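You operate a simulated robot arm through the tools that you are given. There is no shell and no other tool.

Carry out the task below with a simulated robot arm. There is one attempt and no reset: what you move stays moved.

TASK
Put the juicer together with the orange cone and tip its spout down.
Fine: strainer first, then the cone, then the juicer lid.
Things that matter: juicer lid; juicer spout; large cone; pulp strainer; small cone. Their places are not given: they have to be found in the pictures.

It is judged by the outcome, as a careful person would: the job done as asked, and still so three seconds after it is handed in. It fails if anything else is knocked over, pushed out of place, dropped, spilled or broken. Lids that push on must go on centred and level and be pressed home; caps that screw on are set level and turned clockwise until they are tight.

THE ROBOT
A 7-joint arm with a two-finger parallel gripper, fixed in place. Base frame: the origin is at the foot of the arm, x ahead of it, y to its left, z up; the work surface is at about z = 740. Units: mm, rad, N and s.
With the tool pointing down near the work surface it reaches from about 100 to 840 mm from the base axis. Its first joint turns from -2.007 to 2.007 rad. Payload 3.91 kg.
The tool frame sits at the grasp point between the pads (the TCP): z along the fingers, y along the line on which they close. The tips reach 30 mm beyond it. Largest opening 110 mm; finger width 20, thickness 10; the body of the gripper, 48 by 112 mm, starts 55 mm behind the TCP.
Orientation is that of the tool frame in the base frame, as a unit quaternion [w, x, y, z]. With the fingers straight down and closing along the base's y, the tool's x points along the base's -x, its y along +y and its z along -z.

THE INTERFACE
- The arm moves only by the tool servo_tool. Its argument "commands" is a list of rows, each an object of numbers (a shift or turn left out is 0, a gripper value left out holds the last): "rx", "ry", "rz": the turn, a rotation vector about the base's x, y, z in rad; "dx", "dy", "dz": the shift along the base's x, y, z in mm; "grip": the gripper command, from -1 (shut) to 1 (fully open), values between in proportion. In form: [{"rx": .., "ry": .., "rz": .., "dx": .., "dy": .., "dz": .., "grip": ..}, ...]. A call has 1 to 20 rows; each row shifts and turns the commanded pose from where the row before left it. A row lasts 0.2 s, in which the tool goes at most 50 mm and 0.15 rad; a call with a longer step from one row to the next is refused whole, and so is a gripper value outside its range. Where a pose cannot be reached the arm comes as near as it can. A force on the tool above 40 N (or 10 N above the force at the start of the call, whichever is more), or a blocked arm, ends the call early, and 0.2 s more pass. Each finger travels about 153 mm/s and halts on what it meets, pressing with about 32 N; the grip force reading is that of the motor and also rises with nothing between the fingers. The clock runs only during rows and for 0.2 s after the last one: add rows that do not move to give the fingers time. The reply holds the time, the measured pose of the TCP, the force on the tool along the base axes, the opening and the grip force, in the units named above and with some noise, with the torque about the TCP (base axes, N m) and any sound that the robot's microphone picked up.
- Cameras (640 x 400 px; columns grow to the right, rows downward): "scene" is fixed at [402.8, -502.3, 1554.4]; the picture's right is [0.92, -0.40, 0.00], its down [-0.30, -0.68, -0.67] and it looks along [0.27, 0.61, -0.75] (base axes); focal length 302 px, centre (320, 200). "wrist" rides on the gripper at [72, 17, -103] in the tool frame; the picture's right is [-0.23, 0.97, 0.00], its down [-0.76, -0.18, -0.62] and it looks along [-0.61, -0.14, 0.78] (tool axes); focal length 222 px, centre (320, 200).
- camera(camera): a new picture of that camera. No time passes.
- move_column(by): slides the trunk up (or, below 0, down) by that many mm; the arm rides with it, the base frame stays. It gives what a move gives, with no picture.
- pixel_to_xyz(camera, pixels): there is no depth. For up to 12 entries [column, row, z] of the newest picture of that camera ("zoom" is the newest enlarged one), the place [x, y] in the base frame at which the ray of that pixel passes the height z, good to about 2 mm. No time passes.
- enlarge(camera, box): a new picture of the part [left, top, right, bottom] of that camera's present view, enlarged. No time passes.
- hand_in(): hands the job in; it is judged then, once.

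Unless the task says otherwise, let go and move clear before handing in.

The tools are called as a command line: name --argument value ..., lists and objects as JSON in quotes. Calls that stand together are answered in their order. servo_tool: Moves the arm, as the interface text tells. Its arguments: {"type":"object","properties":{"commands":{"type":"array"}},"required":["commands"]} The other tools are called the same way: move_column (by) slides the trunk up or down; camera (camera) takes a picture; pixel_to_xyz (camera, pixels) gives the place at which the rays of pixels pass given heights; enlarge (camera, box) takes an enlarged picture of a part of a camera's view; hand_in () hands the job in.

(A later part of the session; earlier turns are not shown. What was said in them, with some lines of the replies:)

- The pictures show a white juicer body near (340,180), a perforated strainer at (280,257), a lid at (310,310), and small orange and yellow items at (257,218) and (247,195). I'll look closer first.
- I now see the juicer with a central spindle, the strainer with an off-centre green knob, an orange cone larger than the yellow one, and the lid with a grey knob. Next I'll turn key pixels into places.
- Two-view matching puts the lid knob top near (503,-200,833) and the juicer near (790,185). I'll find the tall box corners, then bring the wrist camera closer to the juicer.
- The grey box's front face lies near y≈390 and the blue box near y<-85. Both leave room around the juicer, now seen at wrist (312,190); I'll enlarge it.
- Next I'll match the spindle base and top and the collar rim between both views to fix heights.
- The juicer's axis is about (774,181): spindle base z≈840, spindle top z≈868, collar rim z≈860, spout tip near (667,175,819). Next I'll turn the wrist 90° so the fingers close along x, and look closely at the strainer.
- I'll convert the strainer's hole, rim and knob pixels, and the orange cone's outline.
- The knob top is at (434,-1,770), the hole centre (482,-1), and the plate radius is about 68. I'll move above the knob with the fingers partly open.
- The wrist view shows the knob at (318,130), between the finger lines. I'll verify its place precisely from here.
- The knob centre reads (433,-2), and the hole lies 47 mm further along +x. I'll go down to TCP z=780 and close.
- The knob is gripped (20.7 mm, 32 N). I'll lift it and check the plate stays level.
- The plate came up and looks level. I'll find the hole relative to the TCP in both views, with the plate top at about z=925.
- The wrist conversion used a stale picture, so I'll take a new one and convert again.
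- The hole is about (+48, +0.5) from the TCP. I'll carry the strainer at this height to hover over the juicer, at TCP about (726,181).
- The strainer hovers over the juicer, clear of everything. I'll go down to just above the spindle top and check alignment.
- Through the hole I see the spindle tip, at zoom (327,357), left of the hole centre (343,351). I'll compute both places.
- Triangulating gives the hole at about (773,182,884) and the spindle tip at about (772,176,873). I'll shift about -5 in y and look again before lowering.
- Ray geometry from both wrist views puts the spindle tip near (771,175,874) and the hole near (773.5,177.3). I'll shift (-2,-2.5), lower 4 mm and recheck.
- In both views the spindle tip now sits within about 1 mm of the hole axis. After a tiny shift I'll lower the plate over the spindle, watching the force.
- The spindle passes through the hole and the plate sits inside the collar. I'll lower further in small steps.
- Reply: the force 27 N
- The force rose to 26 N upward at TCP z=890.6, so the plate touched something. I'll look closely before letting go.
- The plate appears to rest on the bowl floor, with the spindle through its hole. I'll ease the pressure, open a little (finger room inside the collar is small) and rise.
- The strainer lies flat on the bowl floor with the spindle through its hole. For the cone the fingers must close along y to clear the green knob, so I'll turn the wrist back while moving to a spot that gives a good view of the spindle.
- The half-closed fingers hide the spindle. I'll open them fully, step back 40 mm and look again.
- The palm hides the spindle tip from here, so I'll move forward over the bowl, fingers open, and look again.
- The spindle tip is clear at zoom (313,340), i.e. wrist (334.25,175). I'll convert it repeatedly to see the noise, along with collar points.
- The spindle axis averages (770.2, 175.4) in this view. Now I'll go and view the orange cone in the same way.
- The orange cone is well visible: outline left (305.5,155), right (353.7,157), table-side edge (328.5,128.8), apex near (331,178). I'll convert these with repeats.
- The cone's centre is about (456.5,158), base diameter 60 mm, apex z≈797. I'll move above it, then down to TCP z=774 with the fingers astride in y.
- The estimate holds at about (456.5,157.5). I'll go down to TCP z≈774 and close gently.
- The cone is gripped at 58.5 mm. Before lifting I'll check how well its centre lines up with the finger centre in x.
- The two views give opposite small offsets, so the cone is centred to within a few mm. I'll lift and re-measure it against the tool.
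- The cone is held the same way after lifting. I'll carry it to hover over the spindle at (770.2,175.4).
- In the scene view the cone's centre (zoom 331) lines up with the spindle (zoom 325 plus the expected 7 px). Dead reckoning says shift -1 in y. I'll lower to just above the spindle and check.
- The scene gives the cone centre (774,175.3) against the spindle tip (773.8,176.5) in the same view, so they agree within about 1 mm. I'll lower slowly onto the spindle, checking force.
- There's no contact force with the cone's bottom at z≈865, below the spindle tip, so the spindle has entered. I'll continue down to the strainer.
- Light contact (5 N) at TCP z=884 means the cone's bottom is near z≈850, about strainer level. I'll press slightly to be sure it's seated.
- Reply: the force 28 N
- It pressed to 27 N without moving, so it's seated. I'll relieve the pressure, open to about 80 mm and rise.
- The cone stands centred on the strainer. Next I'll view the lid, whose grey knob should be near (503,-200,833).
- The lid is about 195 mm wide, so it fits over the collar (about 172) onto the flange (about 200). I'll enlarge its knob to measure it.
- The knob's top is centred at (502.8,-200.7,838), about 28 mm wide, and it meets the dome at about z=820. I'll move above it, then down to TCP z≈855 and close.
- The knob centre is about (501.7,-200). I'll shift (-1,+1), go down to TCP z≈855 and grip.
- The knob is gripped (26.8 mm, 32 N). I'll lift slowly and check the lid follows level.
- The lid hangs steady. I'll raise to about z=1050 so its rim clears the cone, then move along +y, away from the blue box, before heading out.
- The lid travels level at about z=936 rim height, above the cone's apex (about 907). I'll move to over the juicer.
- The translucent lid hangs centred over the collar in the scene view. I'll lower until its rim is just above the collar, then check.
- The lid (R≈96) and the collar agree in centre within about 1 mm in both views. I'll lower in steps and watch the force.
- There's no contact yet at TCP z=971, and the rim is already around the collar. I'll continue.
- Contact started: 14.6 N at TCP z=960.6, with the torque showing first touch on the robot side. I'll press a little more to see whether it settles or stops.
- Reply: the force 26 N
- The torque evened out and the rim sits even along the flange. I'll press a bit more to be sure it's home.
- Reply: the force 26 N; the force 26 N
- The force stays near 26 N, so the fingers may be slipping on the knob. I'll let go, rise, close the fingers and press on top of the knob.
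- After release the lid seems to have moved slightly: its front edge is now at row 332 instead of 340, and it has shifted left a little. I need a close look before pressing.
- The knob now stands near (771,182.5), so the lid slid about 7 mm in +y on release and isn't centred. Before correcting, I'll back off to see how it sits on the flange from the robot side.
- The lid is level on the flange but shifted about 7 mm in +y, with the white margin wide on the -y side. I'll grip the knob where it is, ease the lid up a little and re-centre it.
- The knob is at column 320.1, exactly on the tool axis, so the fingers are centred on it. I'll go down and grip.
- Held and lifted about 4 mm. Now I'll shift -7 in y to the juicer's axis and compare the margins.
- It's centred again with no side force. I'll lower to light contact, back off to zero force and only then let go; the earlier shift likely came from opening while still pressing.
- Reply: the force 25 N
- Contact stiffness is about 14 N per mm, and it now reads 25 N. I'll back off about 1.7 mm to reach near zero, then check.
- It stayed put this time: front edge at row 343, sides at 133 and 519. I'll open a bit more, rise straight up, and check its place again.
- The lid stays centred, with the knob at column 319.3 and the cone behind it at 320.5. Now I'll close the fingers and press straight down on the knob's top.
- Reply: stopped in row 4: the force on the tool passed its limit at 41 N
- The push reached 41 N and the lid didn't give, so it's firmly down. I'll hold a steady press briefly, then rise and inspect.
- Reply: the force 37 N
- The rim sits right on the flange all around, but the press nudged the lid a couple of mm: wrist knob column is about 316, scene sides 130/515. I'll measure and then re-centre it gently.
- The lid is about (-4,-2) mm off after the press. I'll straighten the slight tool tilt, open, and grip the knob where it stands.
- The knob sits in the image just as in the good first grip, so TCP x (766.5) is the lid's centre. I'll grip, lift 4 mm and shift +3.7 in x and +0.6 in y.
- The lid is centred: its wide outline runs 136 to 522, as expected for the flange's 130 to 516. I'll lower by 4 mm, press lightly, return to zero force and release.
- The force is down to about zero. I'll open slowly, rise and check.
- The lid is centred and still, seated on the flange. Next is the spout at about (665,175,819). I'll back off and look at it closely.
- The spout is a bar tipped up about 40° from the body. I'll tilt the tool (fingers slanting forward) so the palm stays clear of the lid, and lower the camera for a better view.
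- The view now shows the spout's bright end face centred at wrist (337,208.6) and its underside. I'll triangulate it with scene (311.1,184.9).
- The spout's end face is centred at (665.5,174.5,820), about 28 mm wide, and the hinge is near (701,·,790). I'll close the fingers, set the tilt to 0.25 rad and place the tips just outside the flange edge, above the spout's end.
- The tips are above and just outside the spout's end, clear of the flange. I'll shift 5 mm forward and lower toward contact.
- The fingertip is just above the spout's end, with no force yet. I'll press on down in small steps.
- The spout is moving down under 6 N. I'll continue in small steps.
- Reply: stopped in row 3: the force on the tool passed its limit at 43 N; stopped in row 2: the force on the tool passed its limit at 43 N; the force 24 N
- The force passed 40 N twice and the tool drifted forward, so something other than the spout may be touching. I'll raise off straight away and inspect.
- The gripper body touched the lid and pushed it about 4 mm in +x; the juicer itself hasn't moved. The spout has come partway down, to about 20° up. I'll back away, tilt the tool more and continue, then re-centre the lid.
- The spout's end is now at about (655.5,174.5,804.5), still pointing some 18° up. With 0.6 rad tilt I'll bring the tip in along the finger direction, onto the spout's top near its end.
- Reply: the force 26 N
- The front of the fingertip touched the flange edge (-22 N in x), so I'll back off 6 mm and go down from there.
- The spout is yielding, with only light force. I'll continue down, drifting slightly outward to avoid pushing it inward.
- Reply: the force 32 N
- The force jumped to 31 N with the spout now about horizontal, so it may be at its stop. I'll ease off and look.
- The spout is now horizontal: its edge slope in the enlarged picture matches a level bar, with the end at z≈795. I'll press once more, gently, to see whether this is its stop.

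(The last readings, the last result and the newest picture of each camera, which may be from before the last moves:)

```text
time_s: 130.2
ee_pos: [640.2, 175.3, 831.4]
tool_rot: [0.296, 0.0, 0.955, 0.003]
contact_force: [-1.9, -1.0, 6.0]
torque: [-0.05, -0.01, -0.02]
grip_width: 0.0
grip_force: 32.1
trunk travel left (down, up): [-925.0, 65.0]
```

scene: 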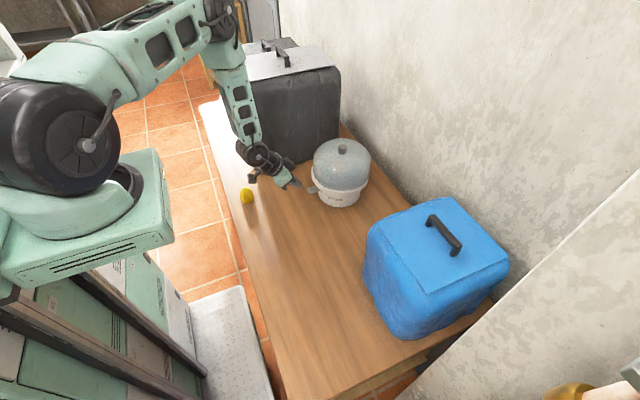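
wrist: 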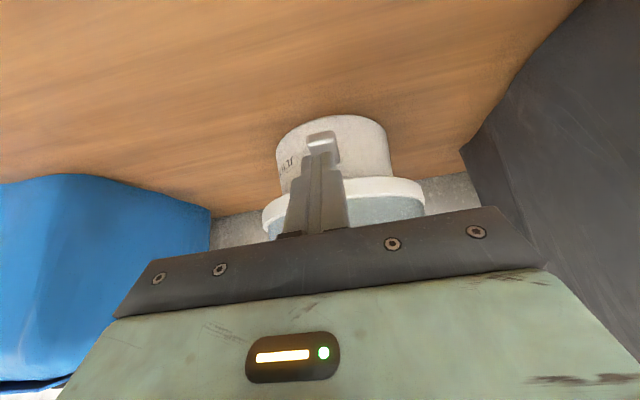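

servo_tool --commands '[{"dz": -1}, {}]'

servo_tool --commands '[{"dz": -0.7}, {}]'

enlarge --camera "scene" --box '[300, 178, 332, 198]'

```text
time_s: 130.8
ee_pos: [640.8, 175.6, 830.1]
tool_rot: [0.297, 0.0, 0.955, 0.003]
contact_force: [-5.0, -2.7, 18.1]
torque: [-0.04, -0.03, -0.01]
grip_width: 0.0
grip_force: 32.0
trunk travel left (down, up): [-925.0, 65.0]
```

```text
time_s: 131.4
ee_pos: [640.0, 175.9, 830.8]
tool_rot: [0.297, 0.0, 0.955, 0.003]
contact_force: [-7.8, -2.7, 28.8]
torque: [-0.14, -0.01, 0.0]
grip_width: 0.0
grip_force: 32.2
trunk travel left (down, up): [-925.0, 65.0]
```

```text
16.00 times, centred on (316, 188) of scene
```

zoom: 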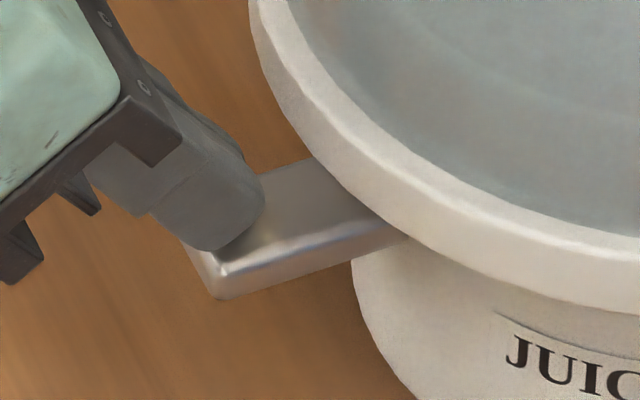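

The spout didn't move at 29 N and its edges look identical, so it's at its lower stop: it's tipped down. I'll retreat, straighten the tool and return above the lid to re-centre it.

servo_tool --commands '[{"dz": 3, "dx": -1}, {"dz": 8, "dx": -8}, {"dx": -20, "dz": 12}, {"dx": -20, "dz": 20}, {"dz": 30, "ry": 0.12}, {"dz": 30, "ry": 0.12}, {"dz": 30, "ry": 0.12}, {"dz": 30, "ry": 0.12}, {"dz": 15, "ry": 0.121}, {}, {}]'

```text
time_s: 133.8
ee_pos: [591.2, 175.5, 1007.1]
tool_rot: [-0.001, 0.0, 1.0, 0.001]
contact_force: [0.7, 0.7, -0.2]
torque: [0.0, -0.01, 0.0]
grip_width: 0.0
grip_force: 31.8
trunk travel left (down, up): [-925.0, 65.0]
```

The tool is upright again. I'll move above the lid's knob with the fingers open to locate it.

servo_tool --commands '[{"dx": 25, "grip": 0.1, "dz": 4}, {"dx": 35}, {"dx": 40}, {"dx": 40}, {"dx": 28}, {"dx": 12}, {}, {}]'

camera --camera "wrist"

enlarge --camera "wrist" --box '[280, 105, 360, 155]'

enlarge --camera "scene" --box '[292, 140, 388, 200]'

```text
time_s: 135.6
ee_pos: [771.3, 174.2, 1010.4]
tool_rot: [-0.001, 0.001, 1.0, 0.001]
contact_force: [0.0, 0.7, -0.9]
torque: [0.0, 0.0, -0.01]
grip_width: 60.3
grip_force: 0.0
trunk travel left (down, up): [-925.0, 65.0]
```

```text
taken
```

wrist: 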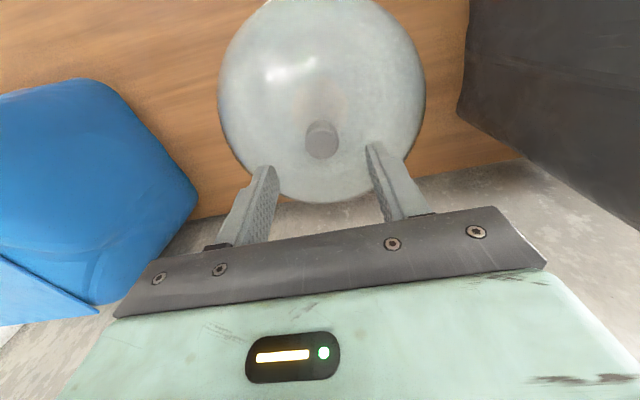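

```text
8.00 times, centred on (320, 130) of wrist
```

zoom: 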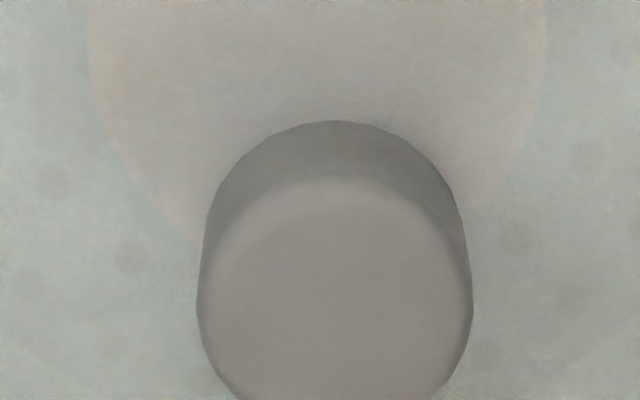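

```text
6.67 times, centred on (340, 170) of scene
```

zoom: 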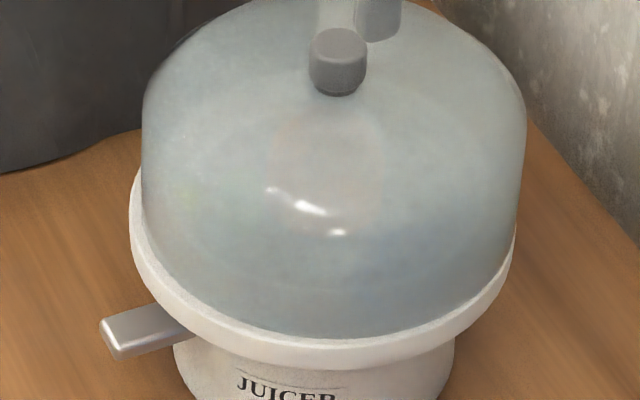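

pixel_to_xyz --camera "wrist" --pixels '[[321.8, 142.5, 945], [321.8, 142.5, 945], [321.8, 142.5, 945], [321.8, 142.5, 945], [321.8, 142.5, 945], [321.8, 142.5, 945]]'

```text
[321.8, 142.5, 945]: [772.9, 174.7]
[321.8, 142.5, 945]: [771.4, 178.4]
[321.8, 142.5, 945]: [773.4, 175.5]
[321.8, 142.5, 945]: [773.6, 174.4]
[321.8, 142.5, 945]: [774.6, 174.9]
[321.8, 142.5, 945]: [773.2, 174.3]
```

The knob is at about (773.7,175.2), so the lid needs about -3.4 in x. I'll grip, lift 4 mm, shift, lower and release at zero force.

servo_tool --commands '[{"dx": 2.4, "dy": 0.4}, {"dz": -20}, {"dz": -15}, {"dz": -10}, {"dz": -4}, {}, {}]'

camera --camera "wrist"

enlarge --camera "wrist" --box '[280, 135, 360, 185]'

```text
time_s: 137.2
ee_pos: [773.4, 175.0, 962.7]
tool_rot: [-0.001, 0.001, 1.0, 0.001]
contact_force: [1.0, -0.6, 0.1]
torque: [0.01, 0.03, 0.0]
grip_width: 60.7
grip_force: 0.0
trunk travel left (down, up): [-925.0, 65.0]
```

```text
taken
```

wrist: 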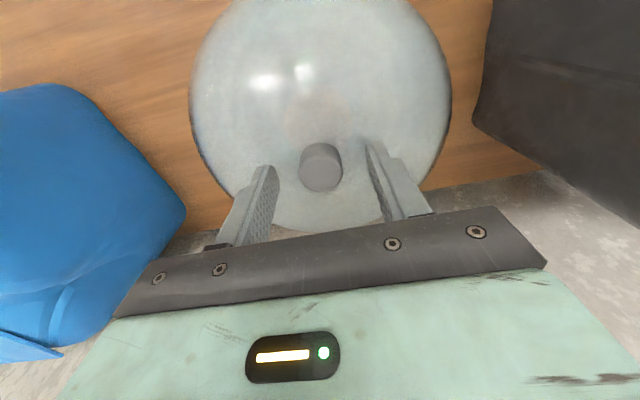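

```text
8.00 times, centred on (320, 160) of wrist
```

zoom: 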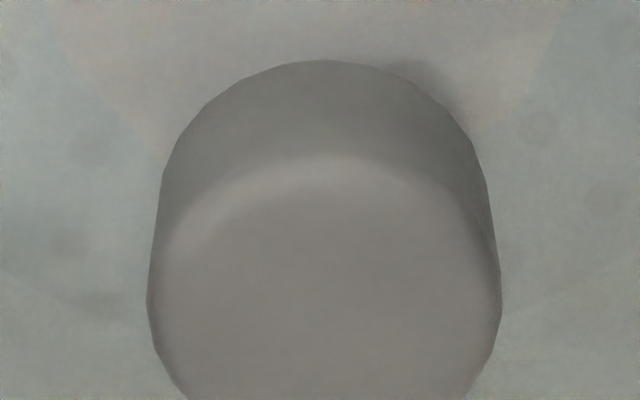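

servo_tool --commands '[{"grip": -0.2}, {"grip": -0.45}, {"grip": -1}, {}, {}, {"dz": 2}, {"dz": 2}, {}, {"dx": -1.8}, {"dx": -1.7}, {}, {}]'

camera --camera "wrist"

enlarge --camera "scene" --box '[292, 140, 388, 200]'

```text
time_s: 139.8
ee_pos: [771.0, 175.4, 965.0]
tool_rot: [0.0, 0.001, 1.0, 0.001]
contact_force: [-0.1, -0.3, 0.1]
torque: [-0.01, -0.03, -0.03]
grip_width: 26.5
grip_force: 32.2
trunk travel left (down, up): [-925.0, 65.0]
```

```text
taken
```

wrist: 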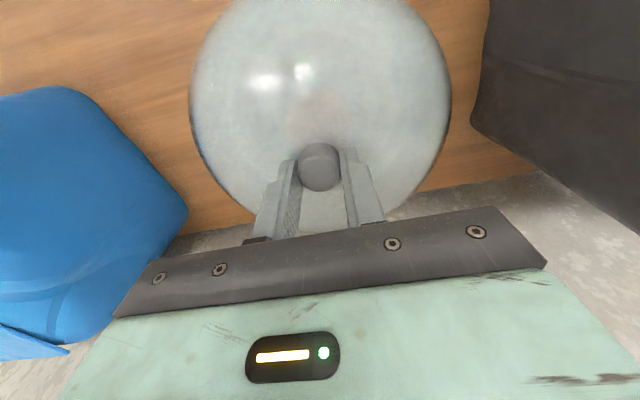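

```text
6.67 times, centred on (340, 170) of scene
```

zoom: 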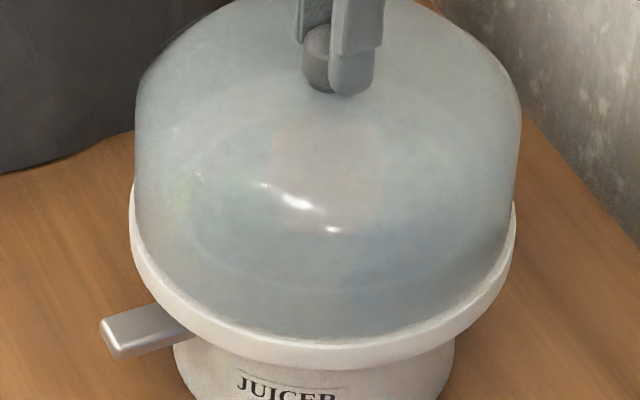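

Centred again, with the outline from 135 to 521. I'll lower 4 mm, press lightly and bring the force back to zero.

servo_tool --commands '[{"dz": -2}, {"dz": -2}, {}, {"dz": -1}, {"dz": -0.7}, {}]'

servo_tool --commands '[{"dz": 0.8}, {"dz": 0.6}, {}]'

```text
time_s: 141.2
ee_pos: [770.7, 176.9, 962.4]
tool_rot: [0.002, 0.001, 1.0, 0.003]
contact_force: [-0.3, -0.1, 18.7]
torque: [-0.29, 0.43, -0.02]
grip_width: 26.5
grip_force: 32.3
trunk travel left (down, up): [-925.0, 65.0]
```

```text
time_s: 142.0
ee_pos: [769.2, 176.0, 962.7]
tool_rot: [0.0, 0.0, 1.0, 0.001]
contact_force: [0.9, 3.0, 11.5]
torque: [-0.2, -0.74, 0.22]
grip_width: 26.7
grip_force: 32.0
trunk travel left (down, up): [-925.0, 65.0]
```

servo_tool --commands '[{"dz": 0.5}, {}]'

servo_tool --commands '[{"dz": 0.3}, {}]'

```text
time_s: 142.6
ee_pos: [770.0, 175.6, 962.3]
tool_rot: [-0.001, 0.001, 1.0, 0.002]
contact_force: [0.3, 2.3, 5.4]
torque: [-0.28, -0.32, 0.09]
grip_width: 26.9
grip_force: 31.9
trunk travel left (down, up): [-925.0, 65.0]
```

```text
time_s: 143.2
ee_pos: [768.4, 174.3, 962.6]
tool_rot: [-0.001, 0.0, 1.0, 0.002]
contact_force: [0.5, 0.0, 2.7]
torque: [-0.21, 0.05, -0.09]
grip_width: 26.8
grip_force: 31.8
trunk travel left (down, up): [-925.0, 65.0]
```

The force is nearly zero (2.7 N). After one small relief I'll open slowly, rise and check.

servo_tool --commands '[{"dz": 0.2}, {}, {"grip": -0.48}, {}, {"grip": -0.4}, {}, {"grip": -0.1}, {}, {"dz": 5}, {"dz": 15}, {"dz": 20}, {"dz": 10}, {}, {}]'

camera --camera "wrist"

enlarge --camera "wrist" --box '[280, 105, 360, 155]'

enlarge --camera "scene" --box '[292, 140, 388, 200]'

enlarge --camera "scene" --box '[300, 165, 380, 215]'

```text
time_s: 146.2
ee_pos: [770.3, 175.7, 1013.0]
tool_rot: [0.0, 0.001, 1.0, 0.002]
contact_force: [-0.1, -0.2, -0.2]
torque: [0.03, 0.01, 0.01]
grip_width: 49.6
grip_force: 0.1
trunk travel left (down, up): [-925.0, 65.0]
```

```text
taken
```

wrist: 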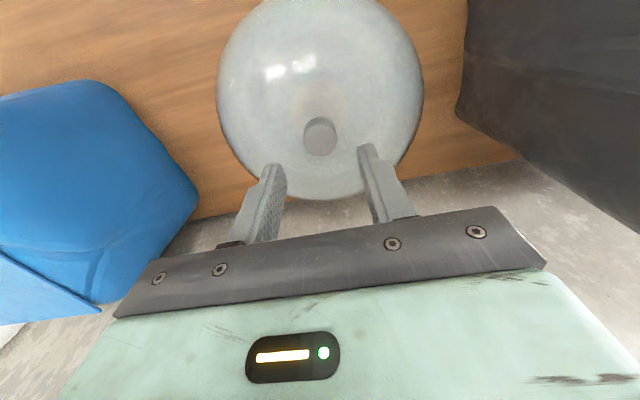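

```text
8.00 times, centred on (320, 130) of wrist
```

zoom: 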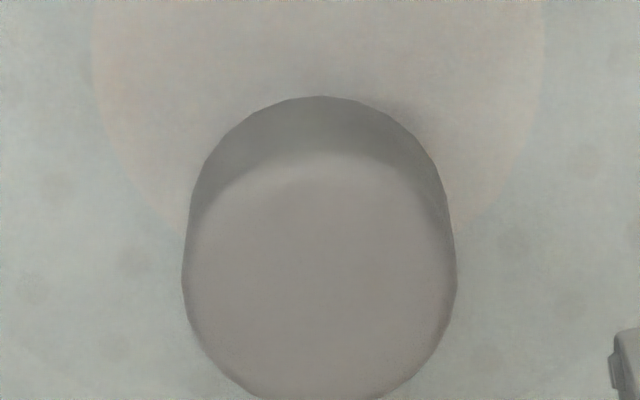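

```text
6.67 times, centred on (340, 170) of scene
```

zoom: 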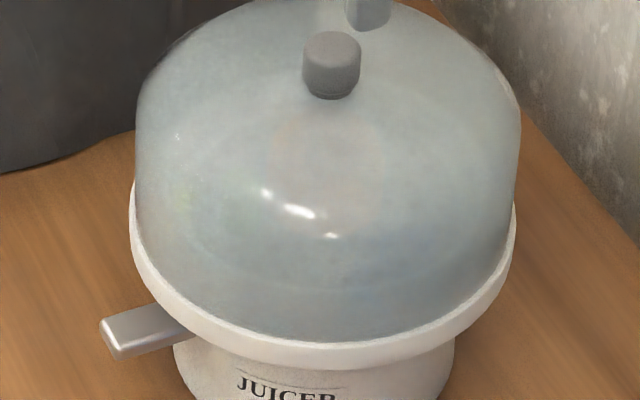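

```text
8.00 times, centred on (340, 190) of scene
```

zoom: 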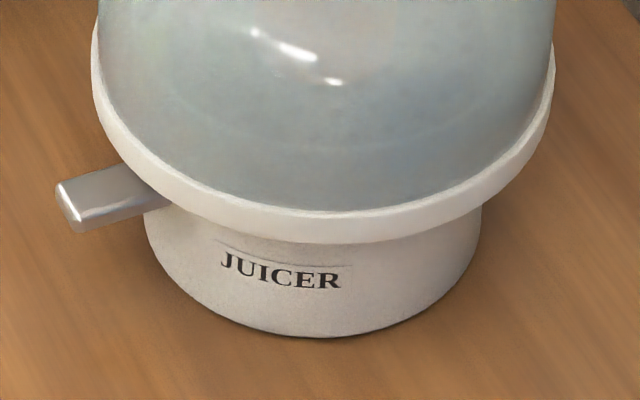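

The lid stays centred and flush on the flange, the spout is down, and the cone shows inside. I'll move clear and take a last overview.

servo_tool --commands '[{"dz": 20}, {"dz": 30}, {"dx": -30, "dz": 15}, {"dx": -40}, {"dx": -45}, {"dx": -45}, {"dx": -45}, {"dx": -30}, {"dx": -15}, {}, {}]'

camera --camera "scene"

camera --camera "wrist"

enlarge --camera "scene" --box '[292, 130, 388, 210]'

```text
time_s: 148.6
ee_pos: [520.7, 175.8, 1076.9]
tool_rot: [0.0, 0.001, 1.0, 0.001]
contact_force: [-0.3, 0.8, 0.0]
torque: [0.02, -0.01, 0.0]
grip_width: 49.3
grip_force: 0.0
trunk travel left (down, up): [-925.0, 65.0]
```

```text
taken
```

scene: 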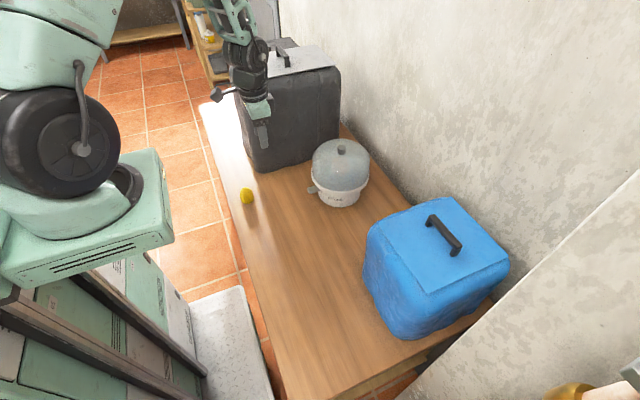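

```text
taken
```

wrist: 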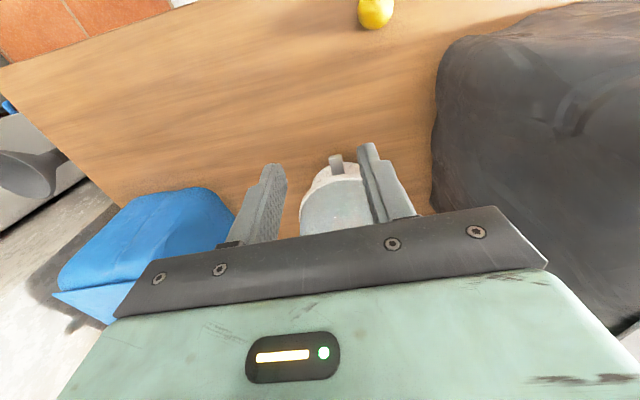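

```text
5.00 times, centred on (340, 170) of scene
```

zoom: 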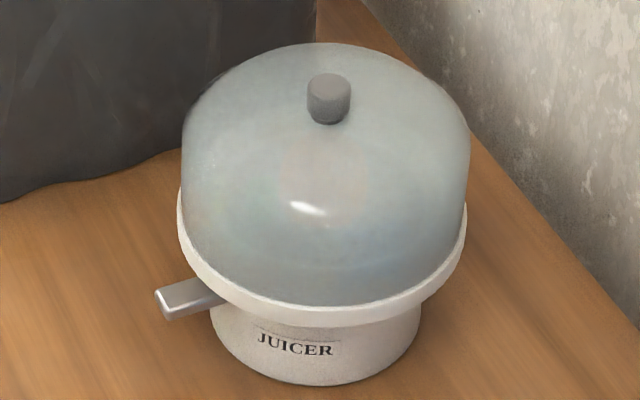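

The overview shows the juicer assembled with the lid centred and level and the spout down. The yellow cone and the boxes are where they were, and the arm is clear. I'll hand in.

hand_in

```text
The job is handed in.
```

The juicer is put together and handed in, but I haven't seen the verdict. The strainer is over the spindle, the orange cone is on top of it, and the lid is on. The spout is tipped down to its stop, which is about horizontal.

- **Lid:** it has several millimetres of play around the collar and slid three times: when I first let go, when I pressed on its knob, and when the gripper touched it during the spout work. I re-centred it each time. In the last pictures it sits centred and level on the flange. I pressed it down to about 41 N and it didn't give. After the last re-centring I pressed only lightly (about 19 N).
- **Spout:** it stopped about horizontal. A second press of about 29 N did not move it further, so I took that as its lower stop.
- **Strainer:** it lies flat on the bowl floor, but looked about 1–2 mm off centre inside the collar.
- **Everything else:** the yellow cone, the grey box, the blue box and the juicer body are where they started. The fingers touched the juicer's flange once at about 22 N, and it did not visibly move.
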